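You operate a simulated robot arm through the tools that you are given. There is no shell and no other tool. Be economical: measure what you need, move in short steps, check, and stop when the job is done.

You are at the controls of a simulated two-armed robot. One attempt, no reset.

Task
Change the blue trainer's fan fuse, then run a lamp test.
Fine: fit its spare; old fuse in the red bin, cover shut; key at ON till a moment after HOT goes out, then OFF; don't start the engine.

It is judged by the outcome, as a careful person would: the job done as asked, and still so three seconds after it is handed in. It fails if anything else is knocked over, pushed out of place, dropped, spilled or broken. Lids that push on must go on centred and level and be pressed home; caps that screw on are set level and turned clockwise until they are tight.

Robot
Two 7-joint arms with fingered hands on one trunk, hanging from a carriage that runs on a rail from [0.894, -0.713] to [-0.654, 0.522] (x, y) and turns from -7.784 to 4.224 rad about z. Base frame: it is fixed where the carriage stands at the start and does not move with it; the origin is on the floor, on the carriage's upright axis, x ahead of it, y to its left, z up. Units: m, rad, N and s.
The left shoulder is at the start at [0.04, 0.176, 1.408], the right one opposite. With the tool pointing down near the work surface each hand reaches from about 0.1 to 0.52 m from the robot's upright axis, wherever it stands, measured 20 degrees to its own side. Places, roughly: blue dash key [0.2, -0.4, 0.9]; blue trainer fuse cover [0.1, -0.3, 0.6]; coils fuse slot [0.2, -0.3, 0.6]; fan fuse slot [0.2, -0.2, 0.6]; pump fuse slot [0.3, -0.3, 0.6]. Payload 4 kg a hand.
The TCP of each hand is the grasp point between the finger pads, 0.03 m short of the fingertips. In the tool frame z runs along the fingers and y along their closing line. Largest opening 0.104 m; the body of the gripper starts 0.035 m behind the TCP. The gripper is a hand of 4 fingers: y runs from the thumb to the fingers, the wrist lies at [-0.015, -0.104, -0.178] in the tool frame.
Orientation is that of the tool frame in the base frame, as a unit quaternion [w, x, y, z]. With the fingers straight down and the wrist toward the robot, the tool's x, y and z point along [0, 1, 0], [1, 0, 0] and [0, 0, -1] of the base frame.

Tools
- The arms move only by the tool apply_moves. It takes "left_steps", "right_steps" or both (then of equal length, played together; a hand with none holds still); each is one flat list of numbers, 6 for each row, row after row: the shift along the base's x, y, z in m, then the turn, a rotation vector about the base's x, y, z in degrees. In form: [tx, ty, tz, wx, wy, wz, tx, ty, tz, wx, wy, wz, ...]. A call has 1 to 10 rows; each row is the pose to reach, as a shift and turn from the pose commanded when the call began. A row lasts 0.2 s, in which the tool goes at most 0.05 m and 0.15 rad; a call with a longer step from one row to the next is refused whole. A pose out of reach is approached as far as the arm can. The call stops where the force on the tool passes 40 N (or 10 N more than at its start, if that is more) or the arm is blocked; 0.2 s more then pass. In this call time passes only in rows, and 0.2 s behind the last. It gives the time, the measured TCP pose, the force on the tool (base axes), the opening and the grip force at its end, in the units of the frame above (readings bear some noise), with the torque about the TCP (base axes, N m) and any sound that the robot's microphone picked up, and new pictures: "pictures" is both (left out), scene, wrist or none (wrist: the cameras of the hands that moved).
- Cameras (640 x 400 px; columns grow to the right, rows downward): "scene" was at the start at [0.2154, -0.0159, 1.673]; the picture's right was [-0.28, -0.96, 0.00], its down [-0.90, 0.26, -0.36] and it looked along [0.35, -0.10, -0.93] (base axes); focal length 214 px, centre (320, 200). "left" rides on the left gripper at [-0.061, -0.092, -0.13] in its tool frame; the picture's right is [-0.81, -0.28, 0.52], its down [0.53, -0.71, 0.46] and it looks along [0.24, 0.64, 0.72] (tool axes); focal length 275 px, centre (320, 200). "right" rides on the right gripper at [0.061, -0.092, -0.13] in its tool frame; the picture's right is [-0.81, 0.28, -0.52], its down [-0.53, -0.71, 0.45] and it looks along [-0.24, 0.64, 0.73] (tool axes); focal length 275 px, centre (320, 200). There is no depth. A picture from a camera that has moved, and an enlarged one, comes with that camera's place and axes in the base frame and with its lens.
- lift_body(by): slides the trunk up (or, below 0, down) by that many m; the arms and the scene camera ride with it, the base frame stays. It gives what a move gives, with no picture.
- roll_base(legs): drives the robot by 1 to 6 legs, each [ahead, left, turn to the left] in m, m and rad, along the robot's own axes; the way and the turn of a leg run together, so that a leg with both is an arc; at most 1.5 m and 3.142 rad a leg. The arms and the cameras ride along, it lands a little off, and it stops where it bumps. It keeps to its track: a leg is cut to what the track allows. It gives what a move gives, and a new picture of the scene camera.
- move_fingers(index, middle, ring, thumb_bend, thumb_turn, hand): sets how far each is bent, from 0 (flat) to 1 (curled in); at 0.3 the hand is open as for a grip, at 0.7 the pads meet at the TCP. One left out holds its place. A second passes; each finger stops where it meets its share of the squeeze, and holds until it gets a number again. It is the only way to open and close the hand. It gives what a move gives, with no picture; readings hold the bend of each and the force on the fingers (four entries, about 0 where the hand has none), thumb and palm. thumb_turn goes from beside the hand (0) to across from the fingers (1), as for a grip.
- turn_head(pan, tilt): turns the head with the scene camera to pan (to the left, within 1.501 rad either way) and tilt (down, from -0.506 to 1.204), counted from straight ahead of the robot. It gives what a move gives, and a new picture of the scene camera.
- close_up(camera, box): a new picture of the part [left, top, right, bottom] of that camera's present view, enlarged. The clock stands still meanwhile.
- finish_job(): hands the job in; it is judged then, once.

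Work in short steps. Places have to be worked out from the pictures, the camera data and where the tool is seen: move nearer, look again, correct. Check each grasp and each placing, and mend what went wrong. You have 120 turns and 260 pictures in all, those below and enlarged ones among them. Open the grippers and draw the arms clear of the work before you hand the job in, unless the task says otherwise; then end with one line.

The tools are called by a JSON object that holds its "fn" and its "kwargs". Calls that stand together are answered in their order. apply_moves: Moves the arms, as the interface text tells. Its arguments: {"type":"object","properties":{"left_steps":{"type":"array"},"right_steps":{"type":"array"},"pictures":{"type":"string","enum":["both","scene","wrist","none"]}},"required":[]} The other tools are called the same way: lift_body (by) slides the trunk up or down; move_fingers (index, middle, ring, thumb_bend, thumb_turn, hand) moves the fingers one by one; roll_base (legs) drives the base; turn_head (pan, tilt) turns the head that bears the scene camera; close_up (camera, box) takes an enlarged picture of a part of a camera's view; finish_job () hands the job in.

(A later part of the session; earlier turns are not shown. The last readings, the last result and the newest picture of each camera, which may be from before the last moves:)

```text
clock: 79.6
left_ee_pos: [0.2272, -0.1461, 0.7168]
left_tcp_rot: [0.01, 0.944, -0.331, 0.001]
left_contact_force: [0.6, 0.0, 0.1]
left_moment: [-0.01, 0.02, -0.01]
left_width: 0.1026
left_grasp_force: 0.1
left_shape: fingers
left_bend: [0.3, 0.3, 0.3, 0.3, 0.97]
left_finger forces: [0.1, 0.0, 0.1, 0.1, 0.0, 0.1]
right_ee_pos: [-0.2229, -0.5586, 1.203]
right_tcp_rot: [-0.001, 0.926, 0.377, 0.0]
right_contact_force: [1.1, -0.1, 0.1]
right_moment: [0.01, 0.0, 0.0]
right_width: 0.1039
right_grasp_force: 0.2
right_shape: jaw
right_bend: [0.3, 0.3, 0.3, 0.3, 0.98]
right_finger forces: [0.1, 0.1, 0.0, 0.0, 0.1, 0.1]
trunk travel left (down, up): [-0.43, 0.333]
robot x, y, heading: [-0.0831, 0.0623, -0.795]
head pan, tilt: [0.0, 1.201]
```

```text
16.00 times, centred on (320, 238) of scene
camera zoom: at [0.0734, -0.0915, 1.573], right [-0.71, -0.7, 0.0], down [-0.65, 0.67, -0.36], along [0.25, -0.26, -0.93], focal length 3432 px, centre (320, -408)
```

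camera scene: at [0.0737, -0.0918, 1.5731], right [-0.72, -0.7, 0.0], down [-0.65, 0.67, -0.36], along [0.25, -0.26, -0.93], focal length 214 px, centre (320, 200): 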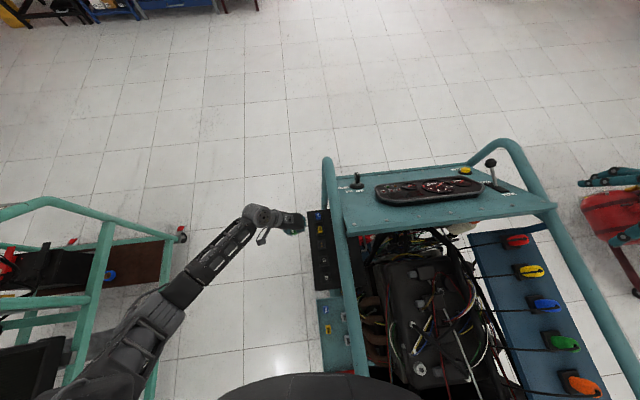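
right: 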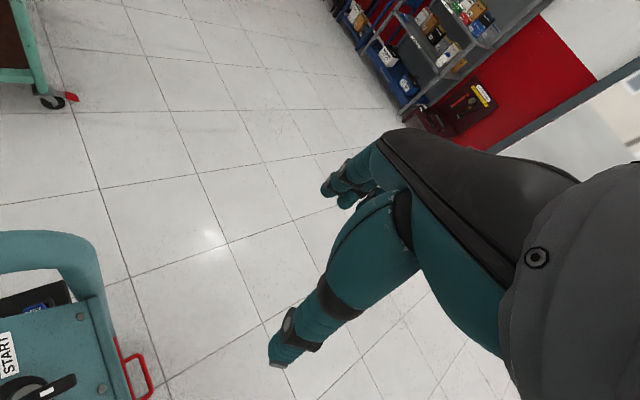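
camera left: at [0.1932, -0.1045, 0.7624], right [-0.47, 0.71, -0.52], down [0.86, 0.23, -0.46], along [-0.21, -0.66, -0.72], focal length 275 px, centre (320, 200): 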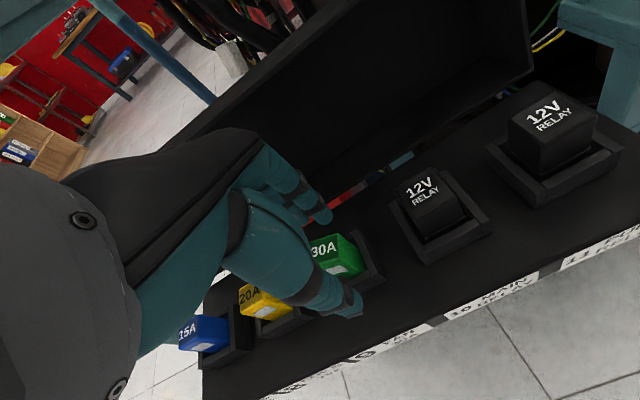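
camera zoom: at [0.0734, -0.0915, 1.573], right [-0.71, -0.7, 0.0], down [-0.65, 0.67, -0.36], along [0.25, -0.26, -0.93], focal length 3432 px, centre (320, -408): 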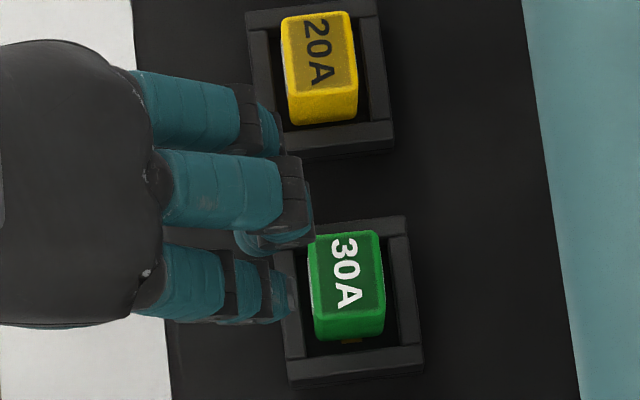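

Against the original photo the new fuse is at about the right height, but 2.3 mm too far toward the dash and about 3° clockwise. I pinch it lightly once more, shift it that much, and release symmetrically.

{"fn": "move_fingers", "kwargs": {"hand": "left", "index": 0.53, "middle": 0.42, "ring": 0.42, "thumb_bend": 0.53}}

{"fn": "apply_moves", "kwargs": {"left_steps": [-0.02, -0.035, 0, 0, 0, 1.5, -0.0422, -0.0715, -0.01, -0.6, 0.4, 3, -0.0422, -0.0715, -0.05, -0.6, 0.4, 3, -0.0422, -0.0715, -0.084, -0.6, 0.4, 3], "pictures": "none"}}

{"fn": "move_fingers", "kwargs": {"hand": "left", "index": 0.7, "thumb_bend": 0.7}}

{"fn": "close_up", "kwargs": {"camera": "scene", "box": [304, 228, 336, 248]}}

{"fn": "close_up", "kwargs": {"camera": "left", "box": [250, 200, 410, 300]}}

```text
clock: 80.6
left_ee_pos: [0.2256, -0.1459, 0.7174]
left_tcp_rot: [0.01, 0.944, -0.331, 0.001]
left_contact_force: [0.0, -0.5, -0.7]
left_moment: [0.01, 0.05, 0.0]
left_width: 0.0449
left_grasp_force: 0.1
left_shape: fingers
left_bend: [0.53, 0.42, 0.42, 0.53, 0.97]
left_finger forces: [0.1, 0.0, 0.0, 0.0, 0.1, 0.0]
right_ee_pos: [-0.2218, -0.558, 1.2028]
right_tcp_rot: [0.0, 0.926, 0.377, 0.0]
right_contact_force: [1.0, -0.1, -0.7]
right_moment: [-0.01, 0.0, -0.01]
right_width: 0.1036
right_grasp_force: 0.0
right_shape: jaw
right_bend: [0.3, 0.3, 0.3, 0.3, 0.98]
right_finger forces: [0.0, 0.0, 0.0, 0.0, 0.0, 0.0]
trunk travel left (down, up): [-0.43, 0.333]
robot x, y, heading: [-0.0809, 0.0632, -0.8]
head pan, tilt: [0.0, 1.201]
```

```text
clock: 81.6
left_ee_pos: [0.1825, -0.2171, 0.6325]
left_tcp_rot: [0.016, 0.952, -0.307, 0.001]
left_contact_force: [0.4, -0.6, -1.0]
left_moment: [-0.03, 0.02, -0.02]
left_width: 0.0446
left_grasp_force: 0.1
left_shape: fingers
left_bend: [0.53, 0.42, 0.42, 0.53, 0.97]
left_finger forces: [0.0, 0.0, 0.0, 0.1, 0.0, 0.0]
right_ee_pos: [-0.2221, -0.5593, 1.2027]
right_tcp_rot: [0.0, 0.926, 0.377, 0.001]
right_contact_force: [0.0, -1.3, 0.0]
right_moment: [0.02, -0.03, -0.02]
right_width: 0.1037
right_grasp_force: 0.1
right_shape: jaw
right_bend: [0.3, 0.3, 0.3, 0.3, 0.98]
right_finger forces: [0.0, 0.1, 0.1, 0.0, 0.1, 0.0]
trunk travel left (down, up): [-0.43, 0.333]
robot x, y, heading: [-0.0806, 0.0657, -0.795]
head pan, tilt: [0.0, 1.201]
```

```text
clock: 82.6
left_ee_pos: [0.1827, -0.2151, 0.6339]
left_tcp_rot: [0.016, 0.952, -0.307, 0.0]
left_contact_force: [0.8, 0.0, -0.4]
left_moment: [0.0, -0.01, 0.01]
left_width: 0.0159
left_grasp_force: 3.9
left_shape: fingers
left_bend: [0.64, 0.42, 0.42, 0.65, 0.97]
left_finger forces: [4.2, 0.1, 0.0, 0.0, 4.3, 0.0]
right_ee_pos: [-0.2216, -0.5578, 1.203]
right_tcp_rot: [0.0, 0.926, 0.377, 0.0]
right_contact_force: [0.2, 1.0, -0.4]
right_moment: [-0.02, 0.02, 0.02]
right_width: 0.1036
right_grasp_force: 0.1
right_shape: jaw
right_bend: [0.3, 0.3, 0.3, 0.3, 0.98]
right_finger forces: [0.0, 0.0, 0.0, 0.0, 0.0, 0.1]
trunk travel left (down, up): [-0.43, 0.333]
robot x, y, heading: [-0.0771, 0.0635, -0.794]
head pan, tilt: [0.0, 1.201]
```

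```text
16.00 times, centred on (320, 238) of scene
camera zoom: at [0.0734, -0.0915, 1.573], right [-0.71, -0.7, 0.0], down [-0.65, 0.67, -0.36], along [0.25, -0.26, -0.93], focal length 3432 px, centre (320, -408)
```

zoom: 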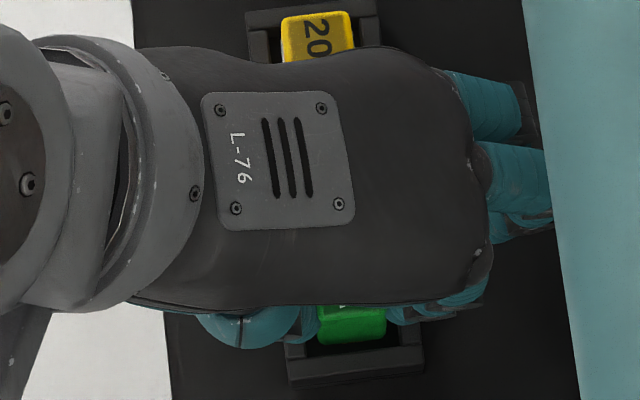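

```text
4.00 times, centred on (330, 250) of left
camera zoom: at [0.1881, -0.1009, 0.7596], right [-0.5, 0.68, -0.53], down [0.84, 0.25, -0.47], along [-0.19, -0.69, -0.7], focal length 1101 px, centre (280, 0)
```

zoom: 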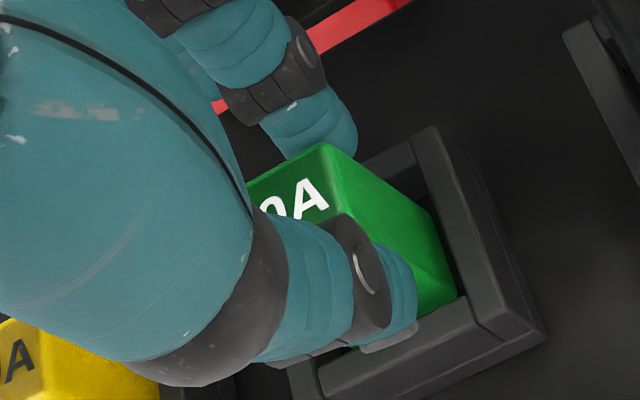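

I shift about 1.8 mm toward the relay side and 1 mm outward while straightening the hand tilt, then look.

{"fn": "apply_moves", "kwargs": {"left_steps": [-0.0008, 0.0019, 0.0, 1.2, -0.8, 0], "pictures": "none"}}

{"fn": "close_up", "kwargs": {"camera": "scene", "box": [304, 228, 336, 248]}}

{"fn": "move_fingers", "kwargs": {"hand": "left", "index": 0.63, "thumb_bend": 0.63}}

{"fn": "move_fingers", "kwargs": {"hand": "left", "index": 0.53, "thumb_bend": 0.53}}

{"fn": "apply_moves", "kwargs": {"left_steps": [0, 0, 0.01, 0, 0, 0, 0, 0, 0.04, 0, 0, 0, 0.0, 0.0, 0.08, 0, 0, 0], "pictures": "none"}}

{"fn": "close_up", "kwargs": {"camera": "scene", "box": [304, 228, 336, 248]}}

```text
clock: 83.0
left_ee_pos: [0.1814, -0.2124, 0.6338]
left_tcp_rot: [0.004, 0.952, -0.306, 0.003]
left_contact_force: [-0.1, 0.1, 0.4]
left_moment: [-0.05, 0.01, -0.02]
left_width: 0.0158
left_grasp_force: 4.7
left_shape: fingers
left_bend: [0.64, 0.42, 0.42, 0.65, 0.97]
left_finger forces: [4.2, 0.0, 0.0, 0.0, 4.2, 0.1]
right_ee_pos: [-0.2214, -0.5579, 1.2038]
right_tcp_rot: [0.0, 0.926, 0.377, 0.0]
right_contact_force: [-0.1, -0.5, 0.4]
right_moment: [0.0, 0.0, -0.04]
right_width: 0.1038
right_grasp_force: 0.1
right_shape: jaw
right_bend: [0.3, 0.3, 0.3, 0.3, 0.98]
right_finger forces: [0.0, 0.0, 0.1, 0.0, 0.1, 0.0]
trunk travel left (down, up): [-0.43, 0.333]
robot x, y, heading: [-0.0827, 0.063, -0.793]
head pan, tilt: [0.0, 1.201]
```

```text
16.00 times, centred on (320, 238) of scene
camera zoom: at [0.0734, -0.0915, 1.573], right [-0.71, -0.7, 0.0], down [-0.65, 0.67, -0.36], along [0.25, -0.26, -0.93], focal length 3432 px, centre (320, -408)
```

zoom: 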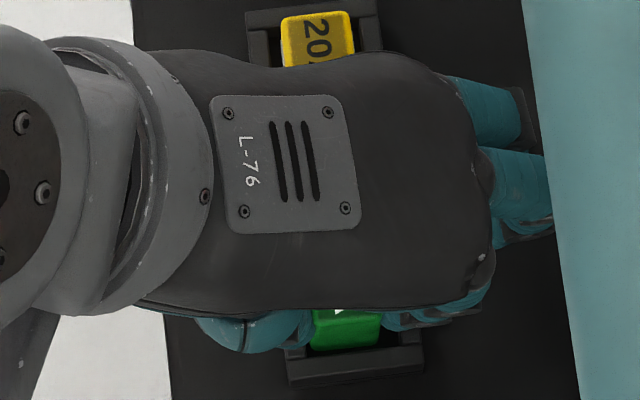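

```text
clock: 84.0
left_ee_pos: [0.1829, -0.2134, 0.633]
left_tcp_rot: [0.004, 0.952, -0.306, 0.004]
left_contact_force: [-0.8, -0.3, -0.1]
left_moment: [-0.02, 0.01, 0.01]
left_width: 0.0191
left_grasp_force: 0.4
left_shape: fingers
left_bend: [0.63, 0.42, 0.42, 0.63, 0.97]
left_finger forces: [0.3, 0.0, 0.1, 0.1, 0.3, 0.0]
right_ee_pos: [-0.2217, -0.5574, 1.2025]
right_tcp_rot: [0.001, 0.926, 0.377, 0.0]
right_contact_force: [-0.5, 0.2, 0.2]
right_moment: [0.03, -0.01, -0.05]
right_width: 0.1034
right_grasp_force: 0.2
right_shape: jaw
right_bend: [0.3, 0.3, 0.3, 0.3, 0.98]
right_finger forces: [0.0, 0.0, 0.1, 0.0, 0.0, 0.0]
trunk travel left (down, up): [-0.43, 0.333]
robot x, y, heading: [-0.0823, 0.0651, -0.794]
head pan, tilt: [0.0, 1.201]
```

```text
clock: 85.0
left_ee_pos: [0.1821, -0.213, 0.6335]
left_tcp_rot: [0.004, 0.952, -0.306, 0.003]
left_contact_force: [-0.6, -0.1, 0.1]
left_moment: [0.0, 0.01, 0.01]
left_width: 0.0436
left_grasp_force: 0.2
left_shape: fingers
left_bend: [0.53, 0.42, 0.42, 0.53, 0.97]
left_finger forces: [0.0, 0.1, 0.0, 0.0, 0.0, 0.1]
right_ee_pos: [-0.2213, -0.5573, 1.2041]
right_tcp_rot: [0.0, 0.926, 0.376, -0.001]
right_contact_force: [-0.5, 0.4, 0.3]
right_moment: [-0.01, 0.0, 0.01]
right_width: 0.1036
right_grasp_force: 0.1
right_shape: jaw
right_bend: [0.3, 0.3, 0.3, 0.3, 0.98]
right_finger forces: [0.0, 0.1, 0.0, 0.0, 0.0, 0.0]
trunk travel left (down, up): [-0.43, 0.333]
robot x, y, heading: [-0.0762, 0.0623, -0.792]
head pan, tilt: [0.0, 1.201]
```

```text
clock: 85.8
left_ee_pos: [0.1835, -0.2136, 0.7148]
left_tcp_rot: [0.003, 0.952, -0.306, 0.003]
left_contact_force: [-0.8, 0.0, 0.5]
left_moment: [0.04, 0.0, -0.01]
left_width: 0.044
left_grasp_force: 0.1
left_shape: fingers
left_bend: [0.53, 0.42, 0.42, 0.53, 0.97]
left_finger forces: [0.0, 0.0, 0.0, 0.0, 0.0, 0.0]
right_ee_pos: [-0.2209, -0.559, 1.2018]
right_tcp_rot: [0.0, 0.926, 0.378, 0.0]
right_contact_force: [-0.7, 0.6, -0.5]
right_moment: [-0.01, -0.01, 0.01]
right_width: 0.1037
right_grasp_force: 0.1
right_shape: jaw
right_bend: [0.3, 0.3, 0.3, 0.3, 0.98]
right_finger forces: [0.1, 0.1, 0.0, 0.0, 0.0, 0.1]
trunk travel left (down, up): [-0.43, 0.333]
robot x, y, heading: [-0.0816, 0.0644, -0.794]
head pan, tilt: [0.0, 1.201]
```

```text
16.00 times, centred on (320, 238) of scene
camera zoom: at [0.0736, -0.0915, 1.573], right [-0.71, -0.7, 0.0], down [-0.65, 0.67, -0.36], along [0.25, -0.26, -0.93], focal length 3432 px, centre (320, -408)
```

zoom: 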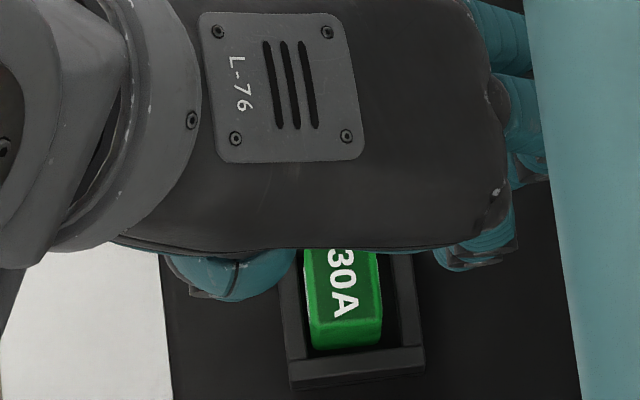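

Position now looks right (square, bottom edge at the expected row). I press its top more centrally and a bit more gently.

{"fn": "move_fingers", "kwargs": {"hand": "left", "index": 0.72, "thumb_bend": 0.72}}

{"fn": "apply_moves", "kwargs": {"left_steps": [-0.0045, -0.0077, -0.03, 0, 0, 0, -0.0045, -0.0077, -0.06, 0, 0, 0, -0.0045, -0.0077, -0.066, 0, 0, 0, -0.0045, -0.0077, -0.0685, 0, 0, 0, -0.0045, -0.0077, -0.0705, 0, 0, 0], "pictures": "none"}}

{"fn": "close_up", "kwargs": {"camera": "left", "box": [250, 200, 410, 300]}}

{"fn": "close_up", "kwargs": {"camera": "scene", "box": [304, 228, 336, 248]}}

```text
clock: 86.8
left_ee_pos: [0.1825, -0.2134, 0.7147]
left_tcp_rot: [0.003, 0.952, -0.306, 0.004]
left_contact_force: [0.3, -0.9, -0.1]
left_moment: [0.01, 0.0, -0.03]
left_width: 0.0
left_grasp_force: 0.1
left_shape: fingers
left_bend: [0.72, 0.42, 0.42, 0.71, 0.97]
left_finger forces: [0.0, 0.0, 0.0, 0.0, 0.0, 0.0]
right_ee_pos: [-0.2221, -0.559, 1.2018]
right_tcp_rot: [0.0, 0.926, 0.377, -0.001]
right_contact_force: [-0.6, 0.0, 0.4]
right_moment: [0.01, 0.02, 0.02]
right_width: 0.1036
right_grasp_force: 0.1
right_shape: jaw
right_bend: [0.3, 0.3, 0.3, 0.3, 0.98]
right_finger forces: [0.0, 0.1, 0.1, 0.1, 0.1, 0.0]
trunk travel left (down, up): [-0.43, 0.333]
robot x, y, heading: [-0.0772, 0.0636, -0.803]
head pan, tilt: [0.0, 1.201]
```

```text
clock: 88.0
left_ee_pos: [0.1818, -0.224, 0.6452]
left_tcp_rot: [0.006, 0.952, -0.306, 0.005]
left_contact_force: [1.6, 6.9, 30.0]
left_moment: [0.63, 0.01, -0.07]
left_width: 0.0
left_grasp_force: 15.8
left_shape: fingers
left_bend: [0.72, 0.42, 0.42, 0.72, 0.96]
left_finger forces: [0.0, 0.0, 0.1, 0.0, 31.5, 0.0]
right_ee_pos: [-0.2201, -0.5574, 1.2034]
right_tcp_rot: [0.0, 0.926, 0.377, 0.001]
right_contact_force: [0.5, -0.2, -0.3]
right_moment: [0.02, 0.03, 0.01]
right_width: 0.1041
right_grasp_force: 0.0
right_shape: jaw
right_bend: [0.3, 0.3, 0.3, 0.3, 0.98]
right_finger forces: [0.0, 0.0, 0.0, 0.0, 0.0, 0.0]
trunk travel left (down, up): [-0.43, 0.333]
robot x, y, heading: [-0.079, 0.0615, -0.799]
head pan, tilt: [0.0, 1.201]
```

```text
4.00 times, centred on (330, 250) of left
camera zoom: at [0.1847, -0.1112, 0.7739], right [-0.5, 0.69, -0.53], down [0.85, 0.26, -0.46], along [-0.17, -0.68, -0.72], focal length 1101 px, centre (280, 0)
```

zoom: 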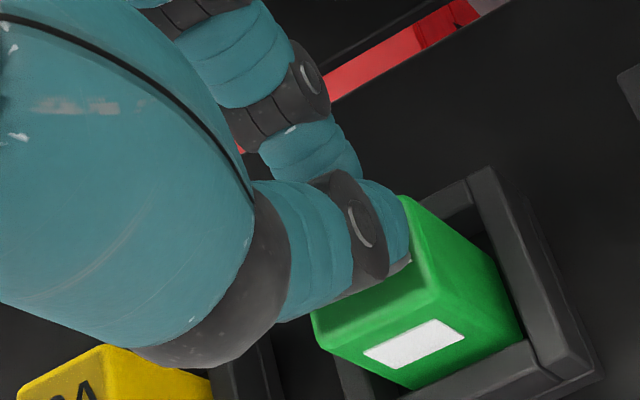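

```text
16.00 times, centred on (320, 238) of scene
camera zoom: at [0.0743, -0.0913, 1.5738], right [-0.71, -0.7, 0.0], down [-0.65, 0.67, -0.36], along [0.25, -0.26, -0.93], focal length 3432 px, centre (320, -408)
```

zoom: 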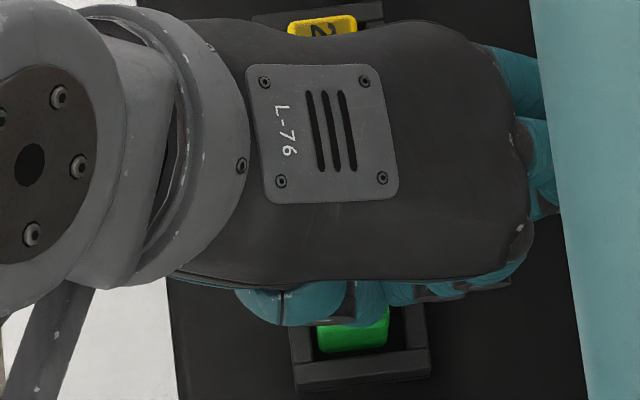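

30 N on top, no further travel. I lift straight off and compare again from the reference viewpoint.

{"fn": "apply_moves", "kwargs": {"left_steps": [0, 0.0, 0.03, 0, 0, 0, 0, 0.0, 0.07, 0, 0, -1, 0.015, 0.026, 0.073, 0, 0, -2, 0.03, 0.05, 0.073, 0, 0, -3, 0.0462, 0.0745, 0.0735, 0, 0, -3.2], "pictures": "none"}}

{"fn": "move_fingers", "kwargs": {"hand": "left", "index": 0.3, "middle": 0.3, "ring": 0.3, "thumb_bend": 0.3}}

{"fn": "close_up", "kwargs": {"camera": "left", "box": [280, 160, 440, 260]}}

{"fn": "close_up", "kwargs": {"camera": "scene", "box": [304, 228, 336, 248]}}

```text
clock: 89.2
left_ee_pos: [0.226, -0.1472, 0.7174]
left_tcp_rot: [0.004, 0.943, -0.334, 0.003]
left_contact_force: [-0.2, 0.2, 0.1]
left_moment: [0.04, 0.02, 0.01]
left_width: 0.0003
left_grasp_force: 0.0
left_shape: fingers
left_bend: [0.72, 0.42, 0.42, 0.71, 0.97]
left_finger forces: [0.1, 0.0, 0.1, 0.0, 0.0, 0.0]
right_ee_pos: [-0.2218, -0.5576, 1.2032]
right_tcp_rot: [-0.001, 0.926, 0.378, 0.0]
right_contact_force: [-0.6, 0.2, 0.4]
right_moment: [0.01, -0.02, -0.02]
right_width: 0.1037
right_grasp_force: 0.1
right_shape: jaw
right_bend: [0.3, 0.3, 0.3, 0.3, 0.98]
right_finger forces: [0.0, 0.1, 0.0, 0.0, 0.1, 0.0]
trunk travel left (down, up): [-0.43, 0.333]
robot x, y, heading: [-0.0784, 0.0645, -0.798]
head pan, tilt: [0.0, 1.201]
```

```text
clock: 90.2
left_ee_pos: [0.2247, -0.1462, 0.716]
left_tcp_rot: [0.004, 0.943, -0.333, 0.003]
left_contact_force: [-0.1, 0.2, 0.1]
left_moment: [0.0, 0.0, 0.0]
left_width: 0.1027
left_grasp_force: 0.1
left_shape: fingers
left_bend: [0.3, 0.3, 0.3, 0.3, 0.97]
left_finger forces: [0.1, 0.1, 0.1, 0.0, 0.0, 0.0]
right_ee_pos: [-0.2226, -0.5581, 1.2028]
right_tcp_rot: [-0.001, 0.926, 0.377, -0.001]
right_contact_force: [-0.5, 0.5, -0.2]
right_moment: [-0.03, -0.02, -0.01]
right_width: 0.1036
right_grasp_force: 0.1
right_shape: jaw
right_bend: [0.3, 0.3, 0.3, 0.3, 0.98]
right_finger forces: [0.0, 0.1, 0.1, 0.1, 0.0, 0.1]
trunk travel left (down, up): [-0.43, 0.333]
robot x, y, heading: [-0.0822, 0.0608, -0.796]
head pan, tilt: [0.0, 1.201]
```

```text
4.00 times, centred on (360, 210) of left
camera zoom: at [0.2345, -0.0362, 0.8457], right [-0.46, 0.72, -0.53], down [0.86, 0.22, -0.45], along [-0.21, -0.66, -0.72], focal length 1101 px, centre (160, 160)
```

zoom: 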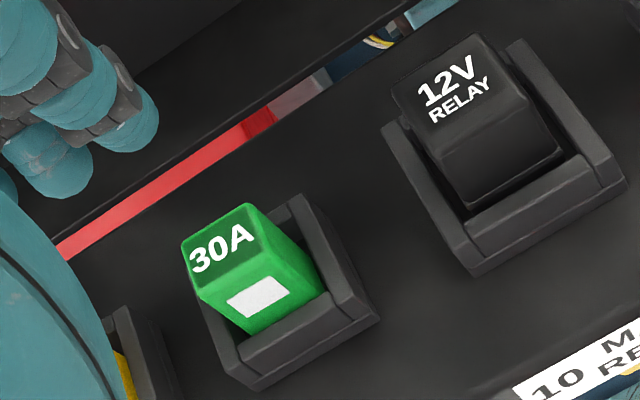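

```text
16.00 times, centred on (320, 238) of scene
camera zoom: at [0.0734, -0.0915, 1.573], right [-0.71, -0.7, 0.0], down [-0.65, 0.67, -0.36], along [0.25, -0.26, -0.93], focal length 3432 px, centre (320, -408)
```

zoom: 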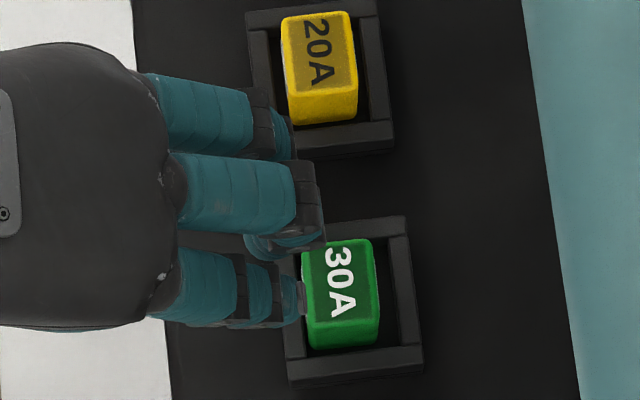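

Row position and height now match the original; only about 2 mm of outward offset remains. I do one last light pinch to shift it 2 mm inward.

{"fn": "move_fingers", "kwargs": {"hand": "left", "index": 0.53, "middle": 0.42, "ring": 0.42, "thumb_bend": 0.53}}

{"fn": "apply_moves", "kwargs": {"left_steps": [-0.02, -0.03, 0, 0, 0, 1.5, -0.0415, -0.067, -0.01, 0, 0, 3, -0.0415, -0.067, -0.05, 0, 0, 3, -0.0415, -0.067, -0.083, 0, 0, 3], "pictures": "none"}}

{"fn": "move_fingers", "kwargs": {"hand": "left", "index": 0.69, "thumb_bend": 0.69}}

{"fn": "close_up", "kwargs": {"camera": "scene", "box": [304, 228, 336, 248]}}

```text
clock: 91.2
left_ee_pos: [0.2249, -0.1487, 0.7168]
left_tcp_rot: [0.004, 0.943, -0.334, 0.003]
left_contact_force: [0.0, -0.6, 0.6]
left_moment: [0.0, -0.02, -0.01]
left_width: 0.045
left_grasp_force: 0.0
left_shape: fingers
left_bend: [0.53, 0.42, 0.42, 0.53, 0.97]
left_finger forces: [0.1, 0.1, 0.0, 0.0, 0.0, 0.0]
right_ee_pos: [-0.2222, -0.5589, 1.2026]
right_tcp_rot: [0.001, 0.926, 0.377, 0.0]
right_contact_force: [-0.6, 0.1, 0.4]
right_moment: [-0.04, 0.01, 0.0]
right_width: 0.1037
right_grasp_force: 0.1
right_shape: jaw
right_bend: [0.3, 0.3, 0.3, 0.3, 0.98]
right_finger forces: [0.1, 0.0, 0.0, 0.0, 0.0, 0.0]
trunk travel left (down, up): [-0.43, 0.333]
robot x, y, heading: [-0.0797, 0.0628, -0.794]
head pan, tilt: [0.0, 1.201]
```

```text
clock: 92.2
left_ee_pos: [0.1815, -0.2144, 0.6319]
left_tcp_rot: [0.004, 0.951, -0.309, 0.004]
left_contact_force: [0.0, -0.2, -0.1]
left_moment: [-0.03, -0.01, 0.0]
left_width: 0.0448
left_grasp_force: 0.1
left_shape: fingers
left_bend: [0.53, 0.42, 0.42, 0.53, 0.97]
left_finger forces: [0.1, 0.0, 0.0, 0.1, 0.0, 0.0]
right_ee_pos: [-0.2216, -0.5589, 1.2035]
right_tcp_rot: [-0.001, 0.926, 0.377, 0.0]
right_contact_force: [0.0, 0.2, 0.3]
right_moment: [-0.02, -0.03, 0.0]
right_width: 0.1038
right_grasp_force: 0.0
right_shape: jaw
right_bend: [0.3, 0.3, 0.3, 0.3, 0.98]
right_finger forces: [0.0, 0.1, 0.1, 0.0, 0.1, 0.0]
trunk travel left (down, up): [-0.43, 0.333]
robot x, y, heading: [-0.0787, 0.0636, -0.795]
head pan, tilt: [0.0, 1.201]
```

```text
clock: 93.2
left_ee_pos: [0.1823, -0.2138, 0.6327]
left_tcp_rot: [0.004, 0.951, -0.308, 0.003]
left_contact_force: [0.6, -0.1, -0.7]
left_moment: [-0.04, 0.04, 0.02]
left_width: 0.0158
left_grasp_force: 3.7
left_shape: fingers
left_bend: [0.64, 0.42, 0.42, 0.65, 0.97]
left_finger forces: [3.6, 0.0, 0.0, 0.0, 3.5, 0.0]
right_ee_pos: [-0.2215, -0.5591, 1.2027]
right_tcp_rot: [0.0, 0.926, 0.377, 0.0]
right_contact_force: [0.0, -0.6, -0.1]
right_moment: [-0.01, 0.03, 0.01]
right_width: 0.104
right_grasp_force: 0.1
right_shape: jaw
right_bend: [0.3, 0.3, 0.3, 0.3, 0.98]
right_finger forces: [0.0, 0.0, 0.0, 0.0, 0.0, 0.0]
trunk travel left (down, up): [-0.43, 0.333]
robot x, y, heading: [-0.0788, 0.0638, -0.801]
head pan, tilt: [0.0, 1.201]
```

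```text
16.00 times, centred on (320, 238) of scene
camera zoom: at [0.0734, -0.0915, 1.573], right [-0.71, -0.7, 0.0], down [-0.65, 0.67, -0.36], along [0.25, -0.26, -0.93], focal length 3432 px, centre (320, -408)
```

zoom: 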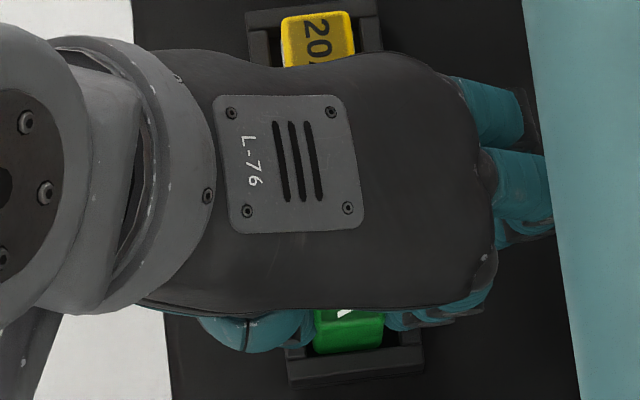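

The pinch itself centred it across; I add about 0.8 mm toward the dash and 0.5 mm inward, then release and view.

{"fn": "apply_moves", "kwargs": {"left_steps": [0.0004, -0.0012, 0.0, 0, 0, 0], "pictures": "none"}}

{"fn": "move_fingers", "kwargs": {"hand": "left", "index": 0.63, "thumb_bend": 0.63}}

{"fn": "move_fingers", "kwargs": {"hand": "left", "index": 0.53, "thumb_bend": 0.53}}

{"fn": "apply_moves", "kwargs": {"left_steps": [0, 0.0, 0.03, 0, 0, 0, 0, 0.0, 0.07, 0, 0, -1, 0.015, 0.024, 0.083, 0, 0, -2, 0.03, 0.045, 0.086, 0, 0, -3, 0.045, 0.068, 0.0865, 0, 0, -3.2], "pictures": "none"}}

{"fn": "close_up", "kwargs": {"camera": "left", "box": [280, 160, 440, 260]}}

{"fn": "close_up", "kwargs": {"camera": "scene", "box": [304, 228, 336, 248]}}

```text
clock: 93.6
left_ee_pos: [0.1833, -0.2166, 0.6317]
left_tcp_rot: [0.004, 0.951, -0.308, 0.003]
left_contact_force: [-0.3, 0.2, 0.7]
left_moment: [0.01, 0.02, 0.02]
left_width: 0.0161
left_grasp_force: 3.2
left_shape: fingers
left_bend: [0.64, 0.42, 0.42, 0.65, 0.97]
left_finger forces: [3.6, 0.0, 0.0, 0.0, 3.6, 0.0]
right_ee_pos: [-0.2223, -0.558, 1.2044]
right_tcp_rot: [0.0, 0.926, 0.377, 0.0]
right_contact_force: [0.1, 0.1, 0.7]
right_moment: [-0.04, 0.0, 0.02]
right_width: 0.1036
right_grasp_force: 0.1
right_shape: jaw
right_bend: [0.3, 0.3, 0.3, 0.3, 0.98]
right_finger forces: [0.0, 0.0, 0.0, 0.0, 0.0, 0.0]
trunk travel left (down, up): [-0.43, 0.333]
robot x, y, heading: [-0.0792, 0.0594, -0.798]
head pan, tilt: [0.0, 1.201]
```

```text
clock: 94.6
left_ee_pos: [0.1824, -0.215, 0.6319]
left_tcp_rot: [0.004, 0.951, -0.308, 0.004]
left_contact_force: [0.4, 0.0, -0.2]
left_moment: [-0.06, 0.0, -0.01]
left_width: 0.0192
left_grasp_force: 0.4
left_shape: fingers
left_bend: [0.63, 0.42, 0.42, 0.63, 0.97]
left_finger forces: [0.4, 0.0, 0.0, 0.0, 0.3, 0.1]
right_ee_pos: [-0.2222, -0.5575, 1.2027]
right_tcp_rot: [0.0, 0.926, 0.377, 0.0]
right_contact_force: [-1.2, -0.4, 0.8]
right_moment: [-0.02, -0.04, -0.01]
right_width: 0.1037
right_grasp_force: 0.1
right_shape: jaw
right_bend: [0.3, 0.3, 0.3, 0.3, 0.98]
right_finger forces: [0.0, 0.0, 0.0, 0.0, 0.1, 0.0]
trunk travel left (down, up): [-0.43, 0.333]
robot x, y, heading: [-0.0792, 0.0609, -0.795]
head pan, tilt: [0.0, 1.201]
```

```text
clock: 95.6
left_ee_pos: [0.1823, -0.2162, 0.6326]
left_tcp_rot: [0.004, 0.951, -0.308, 0.003]
left_contact_force: [-1.0, -0.9, 0.9]
left_moment: [0.0, 0.02, 0.01]
left_width: 0.0438
left_grasp_force: 0.2
left_shape: fingers
left_bend: [0.53, 0.42, 0.42, 0.53, 0.97]
left_finger forces: [0.0, 0.0, 0.0, 0.0, 0.0, 0.0]
right_ee_pos: [-0.2222, -0.5572, 1.2023]
right_tcp_rot: [0.0, 0.927, 0.376, -0.001]
right_contact_force: [-0.2, -1.3, 0.5]
right_moment: [-0.03, 0.02, -0.02]
right_width: 0.1036
right_grasp_force: 0.0
right_shape: jaw
right_bend: [0.3, 0.3, 0.3, 0.3, 0.98]
right_finger forces: [0.0, 0.0, 0.1, 0.0, 0.1, 0.0]
trunk travel left (down, up): [-0.43, 0.333]
robot x, y, heading: [-0.0799, 0.067, -0.795]
head pan, tilt: [0.0, 1.201]
```

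```text
clock: 96.8
left_ee_pos: [0.2289, -0.1459, 0.7205]
left_tcp_rot: [0.003, 0.942, -0.336, 0.004]
left_contact_force: [0.0, 0.2, -0.4]
left_moment: [0.04, -0.01, 0.0]
left_width: 0.0438
left_grasp_force: 0.1
left_shape: fingers
left_bend: [0.53, 0.42, 0.42, 0.53, 0.97]
left_finger forces: [0.1, 0.0, 0.0, 0.1, 0.1, 0.0]
right_ee_pos: [-0.2214, -0.5572, 1.2027]
right_tcp_rot: [-0.001, 0.926, 0.377, 0.0]
right_contact_force: [-0.2, 0.0, 1.0]
right_moment: [0.02, 0.01, 0.0]
right_width: 0.1037
right_grasp_force: 0.0
right_shape: jaw
right_bend: [0.3, 0.3, 0.3, 0.3, 0.98]
right_finger forces: [0.0, 0.1, 0.0, 0.1, 0.0, 0.0]
trunk travel left (down, up): [-0.43, 0.333]
robot x, y, heading: [-0.0736, 0.0623, -0.796]
head pan, tilt: [0.0, 1.201]
```

```text
4.00 times, centred on (360, 210) of left
camera zoom: at [0.2393, -0.0337, 0.8499], right [-0.45, 0.72, -0.53], down [0.87, 0.21, -0.45], along [-0.22, -0.66, -0.72], focal length 1101 px, centre (160, 160)
```

zoom: 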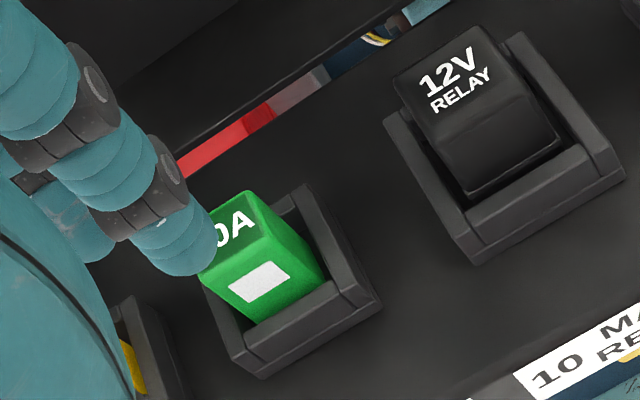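

```text
16.00 times, centred on (320, 238) of scene
camera zoom: at [0.0736, -0.0912, 1.573], right [-0.71, -0.7, 0.0], down [-0.65, 0.67, -0.36], along [0.25, -0.26, -0.93], focal length 3432 px, centre (320, -408)
```

zoom: 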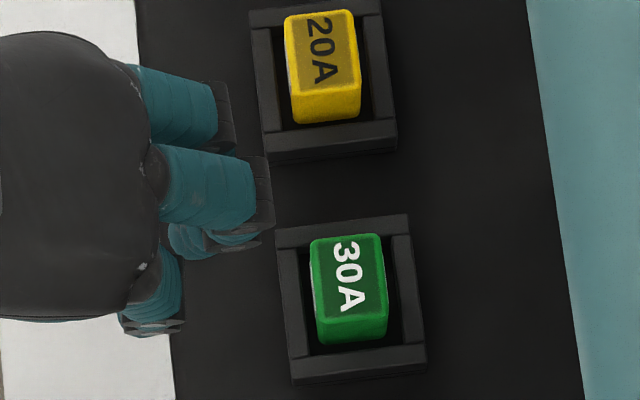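

The new fuse now matches the original photo to within a millimetre. Next is the cover, so I take a look at it.

{"fn": "apply_moves", "kwargs": {"left_steps": [0.03, 0.03, 0.03, 0, 0, 0], "pictures": "both"}}

{"fn": "close_up", "kwargs": {"camera": "left", "box": [240, 0, 520, 175]}}

{"fn": "close_up", "kwargs": {"camera": "scene", "box": [300, 200, 396, 300]}}

```text
refused: row 1 steps farther than a row can; nothing moved
```

```text
2.29 times, centred on (380, 88) of left
camera zoom: at [0.2393, -0.0337, 0.8499], right [-0.45, 0.72, -0.53], down [0.87, 0.21, -0.45], along [-0.22, -0.66, -0.72], focal length 629 px, centre (183, 457)
```

zoom: 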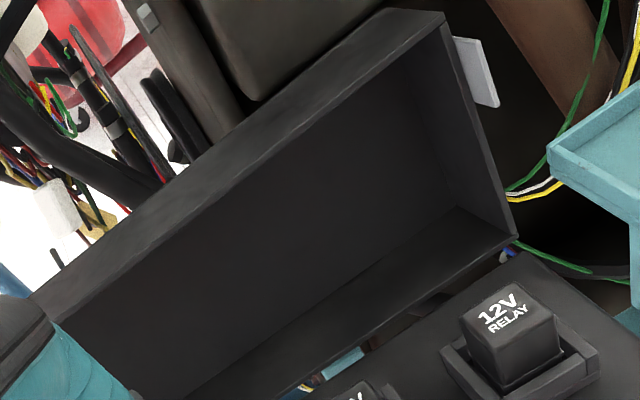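

```text
4.00 times, centred on (348, 250) of scene
camera zoom: at [0.0736, -0.0912, 1.573], right [-0.71, -0.7, 0.0], down [-0.65, 0.67, -0.36], along [0.25, -0.26, -0.93], focal length 858 px, centre (208, 0)
```

zoom: 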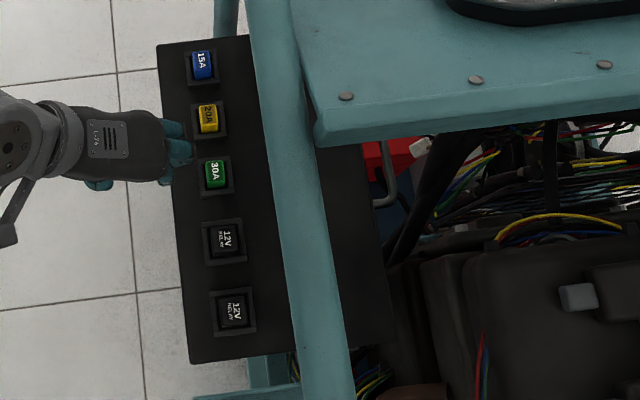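

The lid stands leaned back about 18° past vertical, hinged on the inner edge, and a grey tab sticks out at its relay-side end near the top. I move the wrist camera that way for a closer look at the tab.

{"fn": "apply_moves", "kwargs": {"left_steps": [-0.02, 0.025, 0.01, 0, 0, 0, -0.045, 0.05, 0.02, 0, 0, 0, -0.07, 0.075, 0.02, 0, 0, 0, -0.09, 0.095, 0.02, 0, 0, 0], "pictures": "both"}}

{"fn": "close_up", "kwargs": {"camera": "left", "box": [260, 40, 460, 165]}}

```text
clock: 97.8
left_ee_pos: [0.138, -0.0513, 0.7381]
left_tcp_rot: [0.004, 0.942, -0.335, 0.003]
left_contact_force: [-0.3, 0.1, -0.3]
left_moment: [0.0, 0.0, 0.02]
left_width: 0.0442
left_grasp_force: 0.1
left_shape: fingers
left_bend: [0.53, 0.42, 0.42, 0.53, 0.97]
left_finger forces: [0.1, 0.0, 0.1, 0.0, 0.1, 0.1]
right_ee_pos: [-0.2227, -0.5582, 1.202]
right_tcp_rot: [-0.001, 0.926, 0.378, 0.0]
right_contact_force: [0.0, -1.4, 0.2]
right_moment: [0.0, -0.01, -0.01]
right_width: 0.1037
right_grasp_force: 0.1
right_shape: jaw
right_bend: [0.3, 0.3, 0.3, 0.3, 0.98]
right_finger forces: [0.0, 0.1, 0.0, 0.0, 0.0, 0.0]
trunk travel left (down, up): [-0.43, 0.333]
robot x, y, heading: [-0.076, 0.0652, -0.791]
head pan, tilt: [0.0, 1.201]
camera scene: at [0.0733, -0.0914, 1.573], right [-0.71, -0.7, 0.0], down [-0.65, 0.67, -0.36], along [0.25, -0.26, -0.93], focal length 214 px, centre (320, 200)
camera left: at [0.1483, 0.0598, 0.8681], right [-0.45, 0.72, -0.53], down [0.87, 0.21, -0.45], along [-0.22, -0.66, -0.72], focal length 275 px, centre (320, 200)
```

scene: 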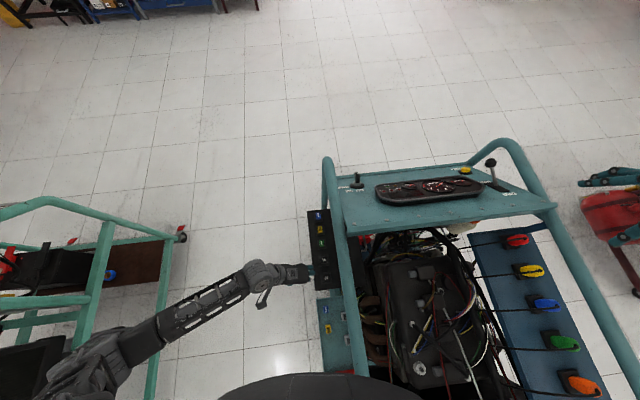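
left: 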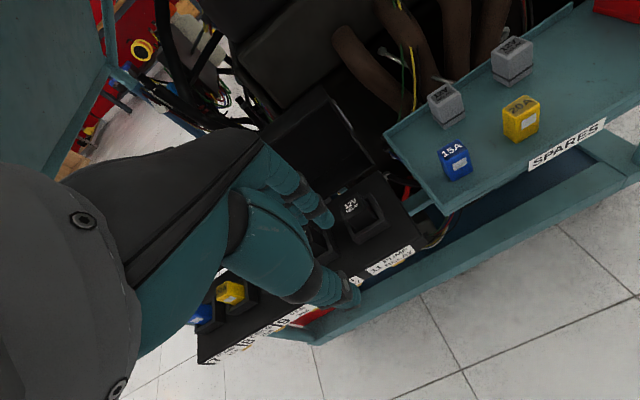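

```text
3.20 times, centred on (360, 102) of left
camera zoom: at [0.1483, 0.0598, 0.8681], right [-0.45, 0.72, -0.53], down [0.87, 0.21, -0.45], along [-0.22, -0.66, -0.72], focal length 881 px, centre (192, 512)
```

zoom: 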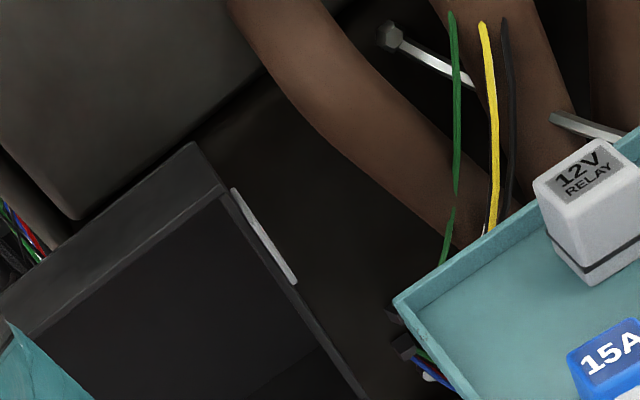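

The lid is about 6 cm deep and 9 cm tall, with free space behind it near its relay-side end. I plan to straddle it there from above, index behind and thumb in front, and swing it outward. I curl the middle and ring fingers out of the way.

{"fn": "move_fingers", "kwargs": {"hand": "left", "index": 0.3, "middle": 1.0, "ring": 1.0, "thumb_bend": 0.3}}

{"fn": "apply_moves", "kwargs": {"left_steps": [-0.025, -0.03, 0, 0, 0, 0, -0.05, -0.06, 0, 0, 0, 0, -0.075, -0.085, 0, 0, 0, 0, -0.1, -0.105, 0, 0, 0, 0, -0.12, -0.12, 0, 0, 0, 0], "pictures": "both"}}

{"fn": "close_up", "kwargs": {"camera": "left", "box": [220, 130, 420, 330]}}

```text
clock: 98.8
left_ee_pos: [0.1383, -0.0518, 0.7393]
left_tcp_rot: [0.004, 0.942, -0.335, 0.003]
left_contact_force: [-0.4, -0.1, 0.3]
left_moment: [0.01, -0.02, 0.03]
left_width: 0.1027
left_grasp_force: 0.0
left_shape: fingers
left_bend: [0.3, 1.0, 1.0, 0.3, 0.97]
left_finger forces: [0.0, 0.0, 0.1, 0.0, 0.0, 0.0]
right_ee_pos: [-0.2212, -0.5568, 1.2039]
right_tcp_rot: [0.0, 0.926, 0.377, 0.0]
right_contact_force: [-0.3, 0.2, -0.3]
right_moment: [0.03, 0.02, -0.02]
right_width: 0.1037
right_grasp_force: 0.1
right_shape: jaw
right_bend: [0.3, 0.3, 0.3, 0.3, 0.98]
right_finger forces: [0.1, 0.1, 0.0, 0.0, 0.1, 0.0]
trunk travel left (down, up): [-0.43, 0.333]
robot x, y, heading: [-0.0763, 0.0654, -0.794]
head pan, tilt: [0.0, 1.201]
```

```text
clock: 100.0
left_ee_pos: [0.0177, -0.1723, 0.7389]
left_tcp_rot: [0.003, 0.942, -0.335, 0.004]
left_contact_force: [0.3, 0.6, 0.4]
left_moment: [0.02, -0.02, -0.02]
left_width: 0.1028
left_grasp_force: 0.1
left_shape: fingers
left_bend: [0.3, 1.0, 1.0, 0.3, 0.97]
left_finger forces: [0.1, 0.1, 0.1, 0.1, 0.1, 0.1]
right_ee_pos: [-0.2228, -0.5601, 1.2037]
right_tcp_rot: [0.001, 0.926, 0.377, 0.0]
right_contact_force: [-0.2, 0.1, 0.4]
right_moment: [0.0, -0.02, -0.01]
right_width: 0.1035
right_grasp_force: 0.1
right_shape: jaw
right_bend: [0.3, 0.3, 0.3, 0.3, 0.98]
right_finger forces: [0.2, 0.1, 0.1, 0.1, 0.0, 0.0]
trunk travel left (down, up): [-0.43, 0.333]
robot x, y, heading: [-0.0786, 0.0618, -0.796]
head pan, tilt: [0.0, 1.201]
camera scene: at [0.0732, -0.0917, 1.5731], right [-0.71, -0.7, 0.0], down [-0.65, 0.67, -0.36], along [0.25, -0.26, -0.93], focal length 214 px, centre (320, 200)
camera left: at [0.0286, -0.0609, 0.8674], right [-0.45, 0.72, -0.53], down [0.87, 0.21, -0.45], along [-0.21, -0.66, -0.72], focal length 275 px, centre (320, 200)
```

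scene: 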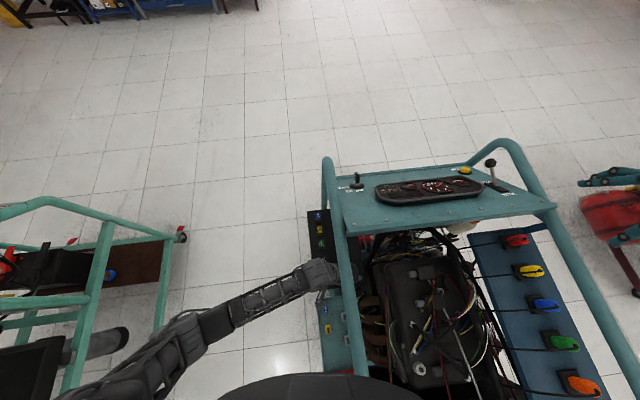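
left: 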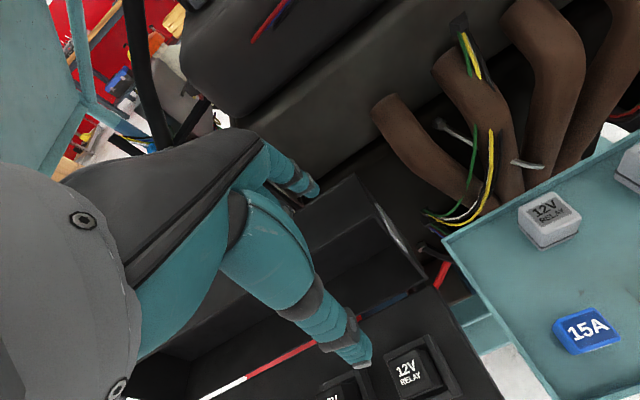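

```text
2.00 times, centred on (320, 230) of left
camera zoom: at [0.0286, -0.0609, 0.8674], right [-0.45, 0.72, -0.53], down [0.87, 0.21, -0.45], along [-0.21, -0.66, -0.72], focal length 551 px, centre (320, 140)
```

zoom: 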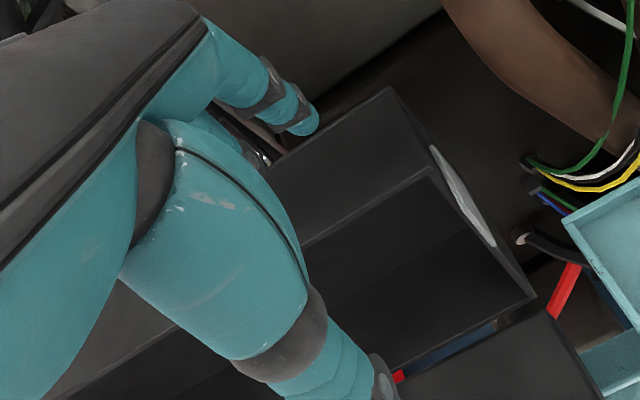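

Good view: the index is just over the lid's top with the thumb in front of it. I slide further inward and toward the lid's end, where there is more room behind, then check.

{"fn": "apply_moves", "kwargs": {"left_steps": [-0.023, -0.01, 0, 0, 0, 0, -0.0456, -0.0196, 0, 0, 0, 0], "pictures": "none"}}

{"fn": "close_up", "kwargs": {"camera": "left", "box": [240, 130, 400, 230]}}

{"fn": "close_up", "kwargs": {"camera": "scene", "box": [310, 230, 406, 290]}}

```text
clock: 100.6
left_ee_pos: [-0.0269, -0.1941, 0.7394]
left_tcp_rot: [0.004, 0.942, -0.335, 0.003]
left_contact_force: [0.1, -0.3, 0.6]
left_moment: [0.01, -0.01, 0.01]
left_width: 0.103
left_grasp_force: 0.1
left_shape: fingers
left_bend: [0.3, 1.0, 1.0, 0.3, 0.97]
left_finger forces: [0.1, 0.1, 0.0, 0.0, 0.0, 0.0]
right_ee_pos: [-0.2218, -0.5575, 1.2021]
right_tcp_rot: [0.0, 0.926, 0.378, -0.001]
right_contact_force: [0.4, 0.7, 0.2]
right_moment: [-0.01, 0.01, 0.01]
right_width: 0.1036
right_grasp_force: 0.0
right_shape: jaw
right_bend: [0.3, 0.3, 0.3, 0.3, 0.98]
right_finger forces: [0.0, 0.0, 0.1, 0.0, 0.0, 0.0]
trunk travel left (down, up): [-0.43, 0.333]
robot x, y, heading: [-0.081, 0.0659, -0.799]
head pan, tilt: [0.0, 1.201]
```

```text
4.00 times, centred on (320, 180) of left
camera zoom: at [-0.0171, -0.0822, 0.8685], right [-0.45, 0.72, -0.53], down [0.87, 0.21, -0.45], along [-0.22, -0.66, -0.72], focal length 1101 px, centre (320, 280)
```

zoom: 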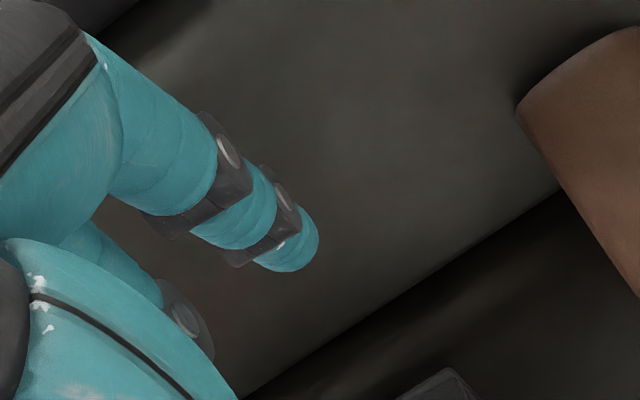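

```text
6.67 times, centred on (358, 260) of scene
camera zoom: at [0.0732, -0.0916, 1.573], right [-0.71, -0.7, 0.0], down [-0.65, 0.67, -0.36], along [0.25, -0.26, -0.93], focal length 1430 px, centre (67, -200)
```

zoom: 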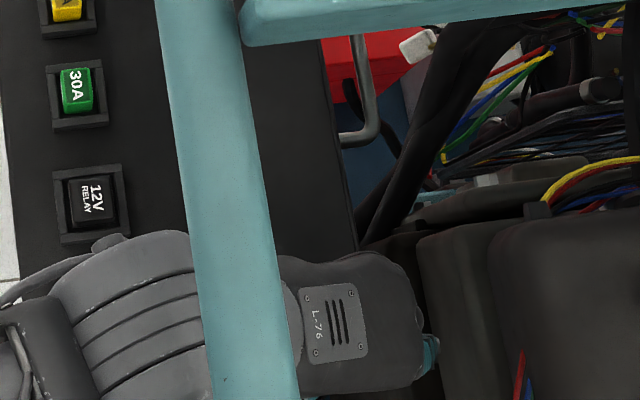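

The wrist passes under the frame tube, and the index is about 2 cm behind the lid's back edge in plan. I lower the hand in small steps to straddle the lid.

{"fn": "apply_moves", "kwargs": {"left_steps": [0, 0, -0.015, 0, 0, 0, 0, 0, -0.03, 0, 0, 0, 0, 0, -0.04, 0, 0, 0, 0, 0, -0.05, 0, 0, 0], "pictures": "wrist"}}

{"fn": "close_up", "kwargs": {"camera": "left", "box": [240, 150, 400, 250]}}

```text
clock: 101.6
left_ee_pos: [-0.0265, -0.1926, 0.689]
left_tcp_rot: [0.004, 0.942, -0.335, 0.003]
left_contact_force: [0.6, -0.3, -0.2]
left_moment: [0.02, 0.0, 0.02]
left_width: 0.1029
left_grasp_force: 0.1
left_shape: fingers
left_bend: [0.3, 1.0, 1.0, 0.3, 0.97]
left_finger forces: [0.1, 0.1, 0.0, 0.1, 0.0, 0.1]
right_ee_pos: [-0.2219, -0.5582, 1.2036]
right_tcp_rot: [0.0, 0.926, 0.378, 0.001]
right_contact_force: [0.3, 0.4, 0.4]
right_moment: [-0.02, -0.03, -0.04]
right_width: 0.1037
right_grasp_force: 0.0
right_shape: jaw
right_bend: [0.3, 0.3, 0.3, 0.3, 0.98]
right_finger forces: [0.0, 0.1, 0.0, 0.1, 0.0, 0.0]
trunk travel left (down, up): [-0.43, 0.333]
robot x, y, heading: [-0.0819, 0.0626, -0.796]
head pan, tilt: [0.0, 1.201]
camera left: at [-0.017, -0.082, 0.8188], right [-0.45, 0.72, -0.53], down [0.87, 0.21, -0.45], along [-0.22, -0.66, -0.72], focal length 275 px, centre (320, 200)
```

left: 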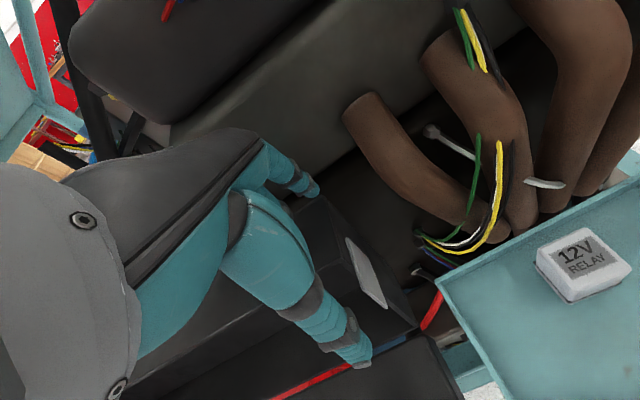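

```text
4.00 times, centred on (320, 200) of left
camera zoom: at [-0.017, -0.082, 0.8188], right [-0.45, 0.72, -0.53], down [0.87, 0.21, -0.45], along [-0.22, -0.66, -0.72], focal length 1101 px, centre (320, 200)
```

zoom: 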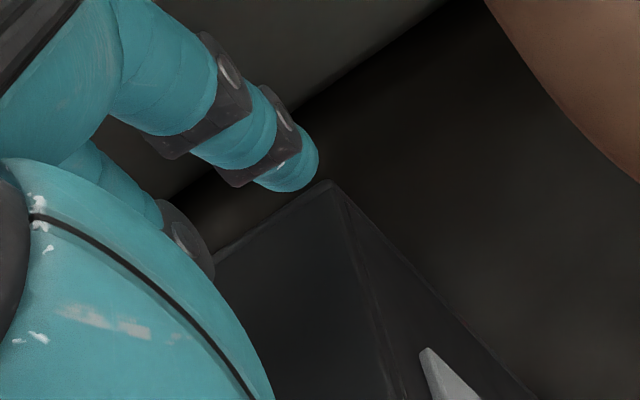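

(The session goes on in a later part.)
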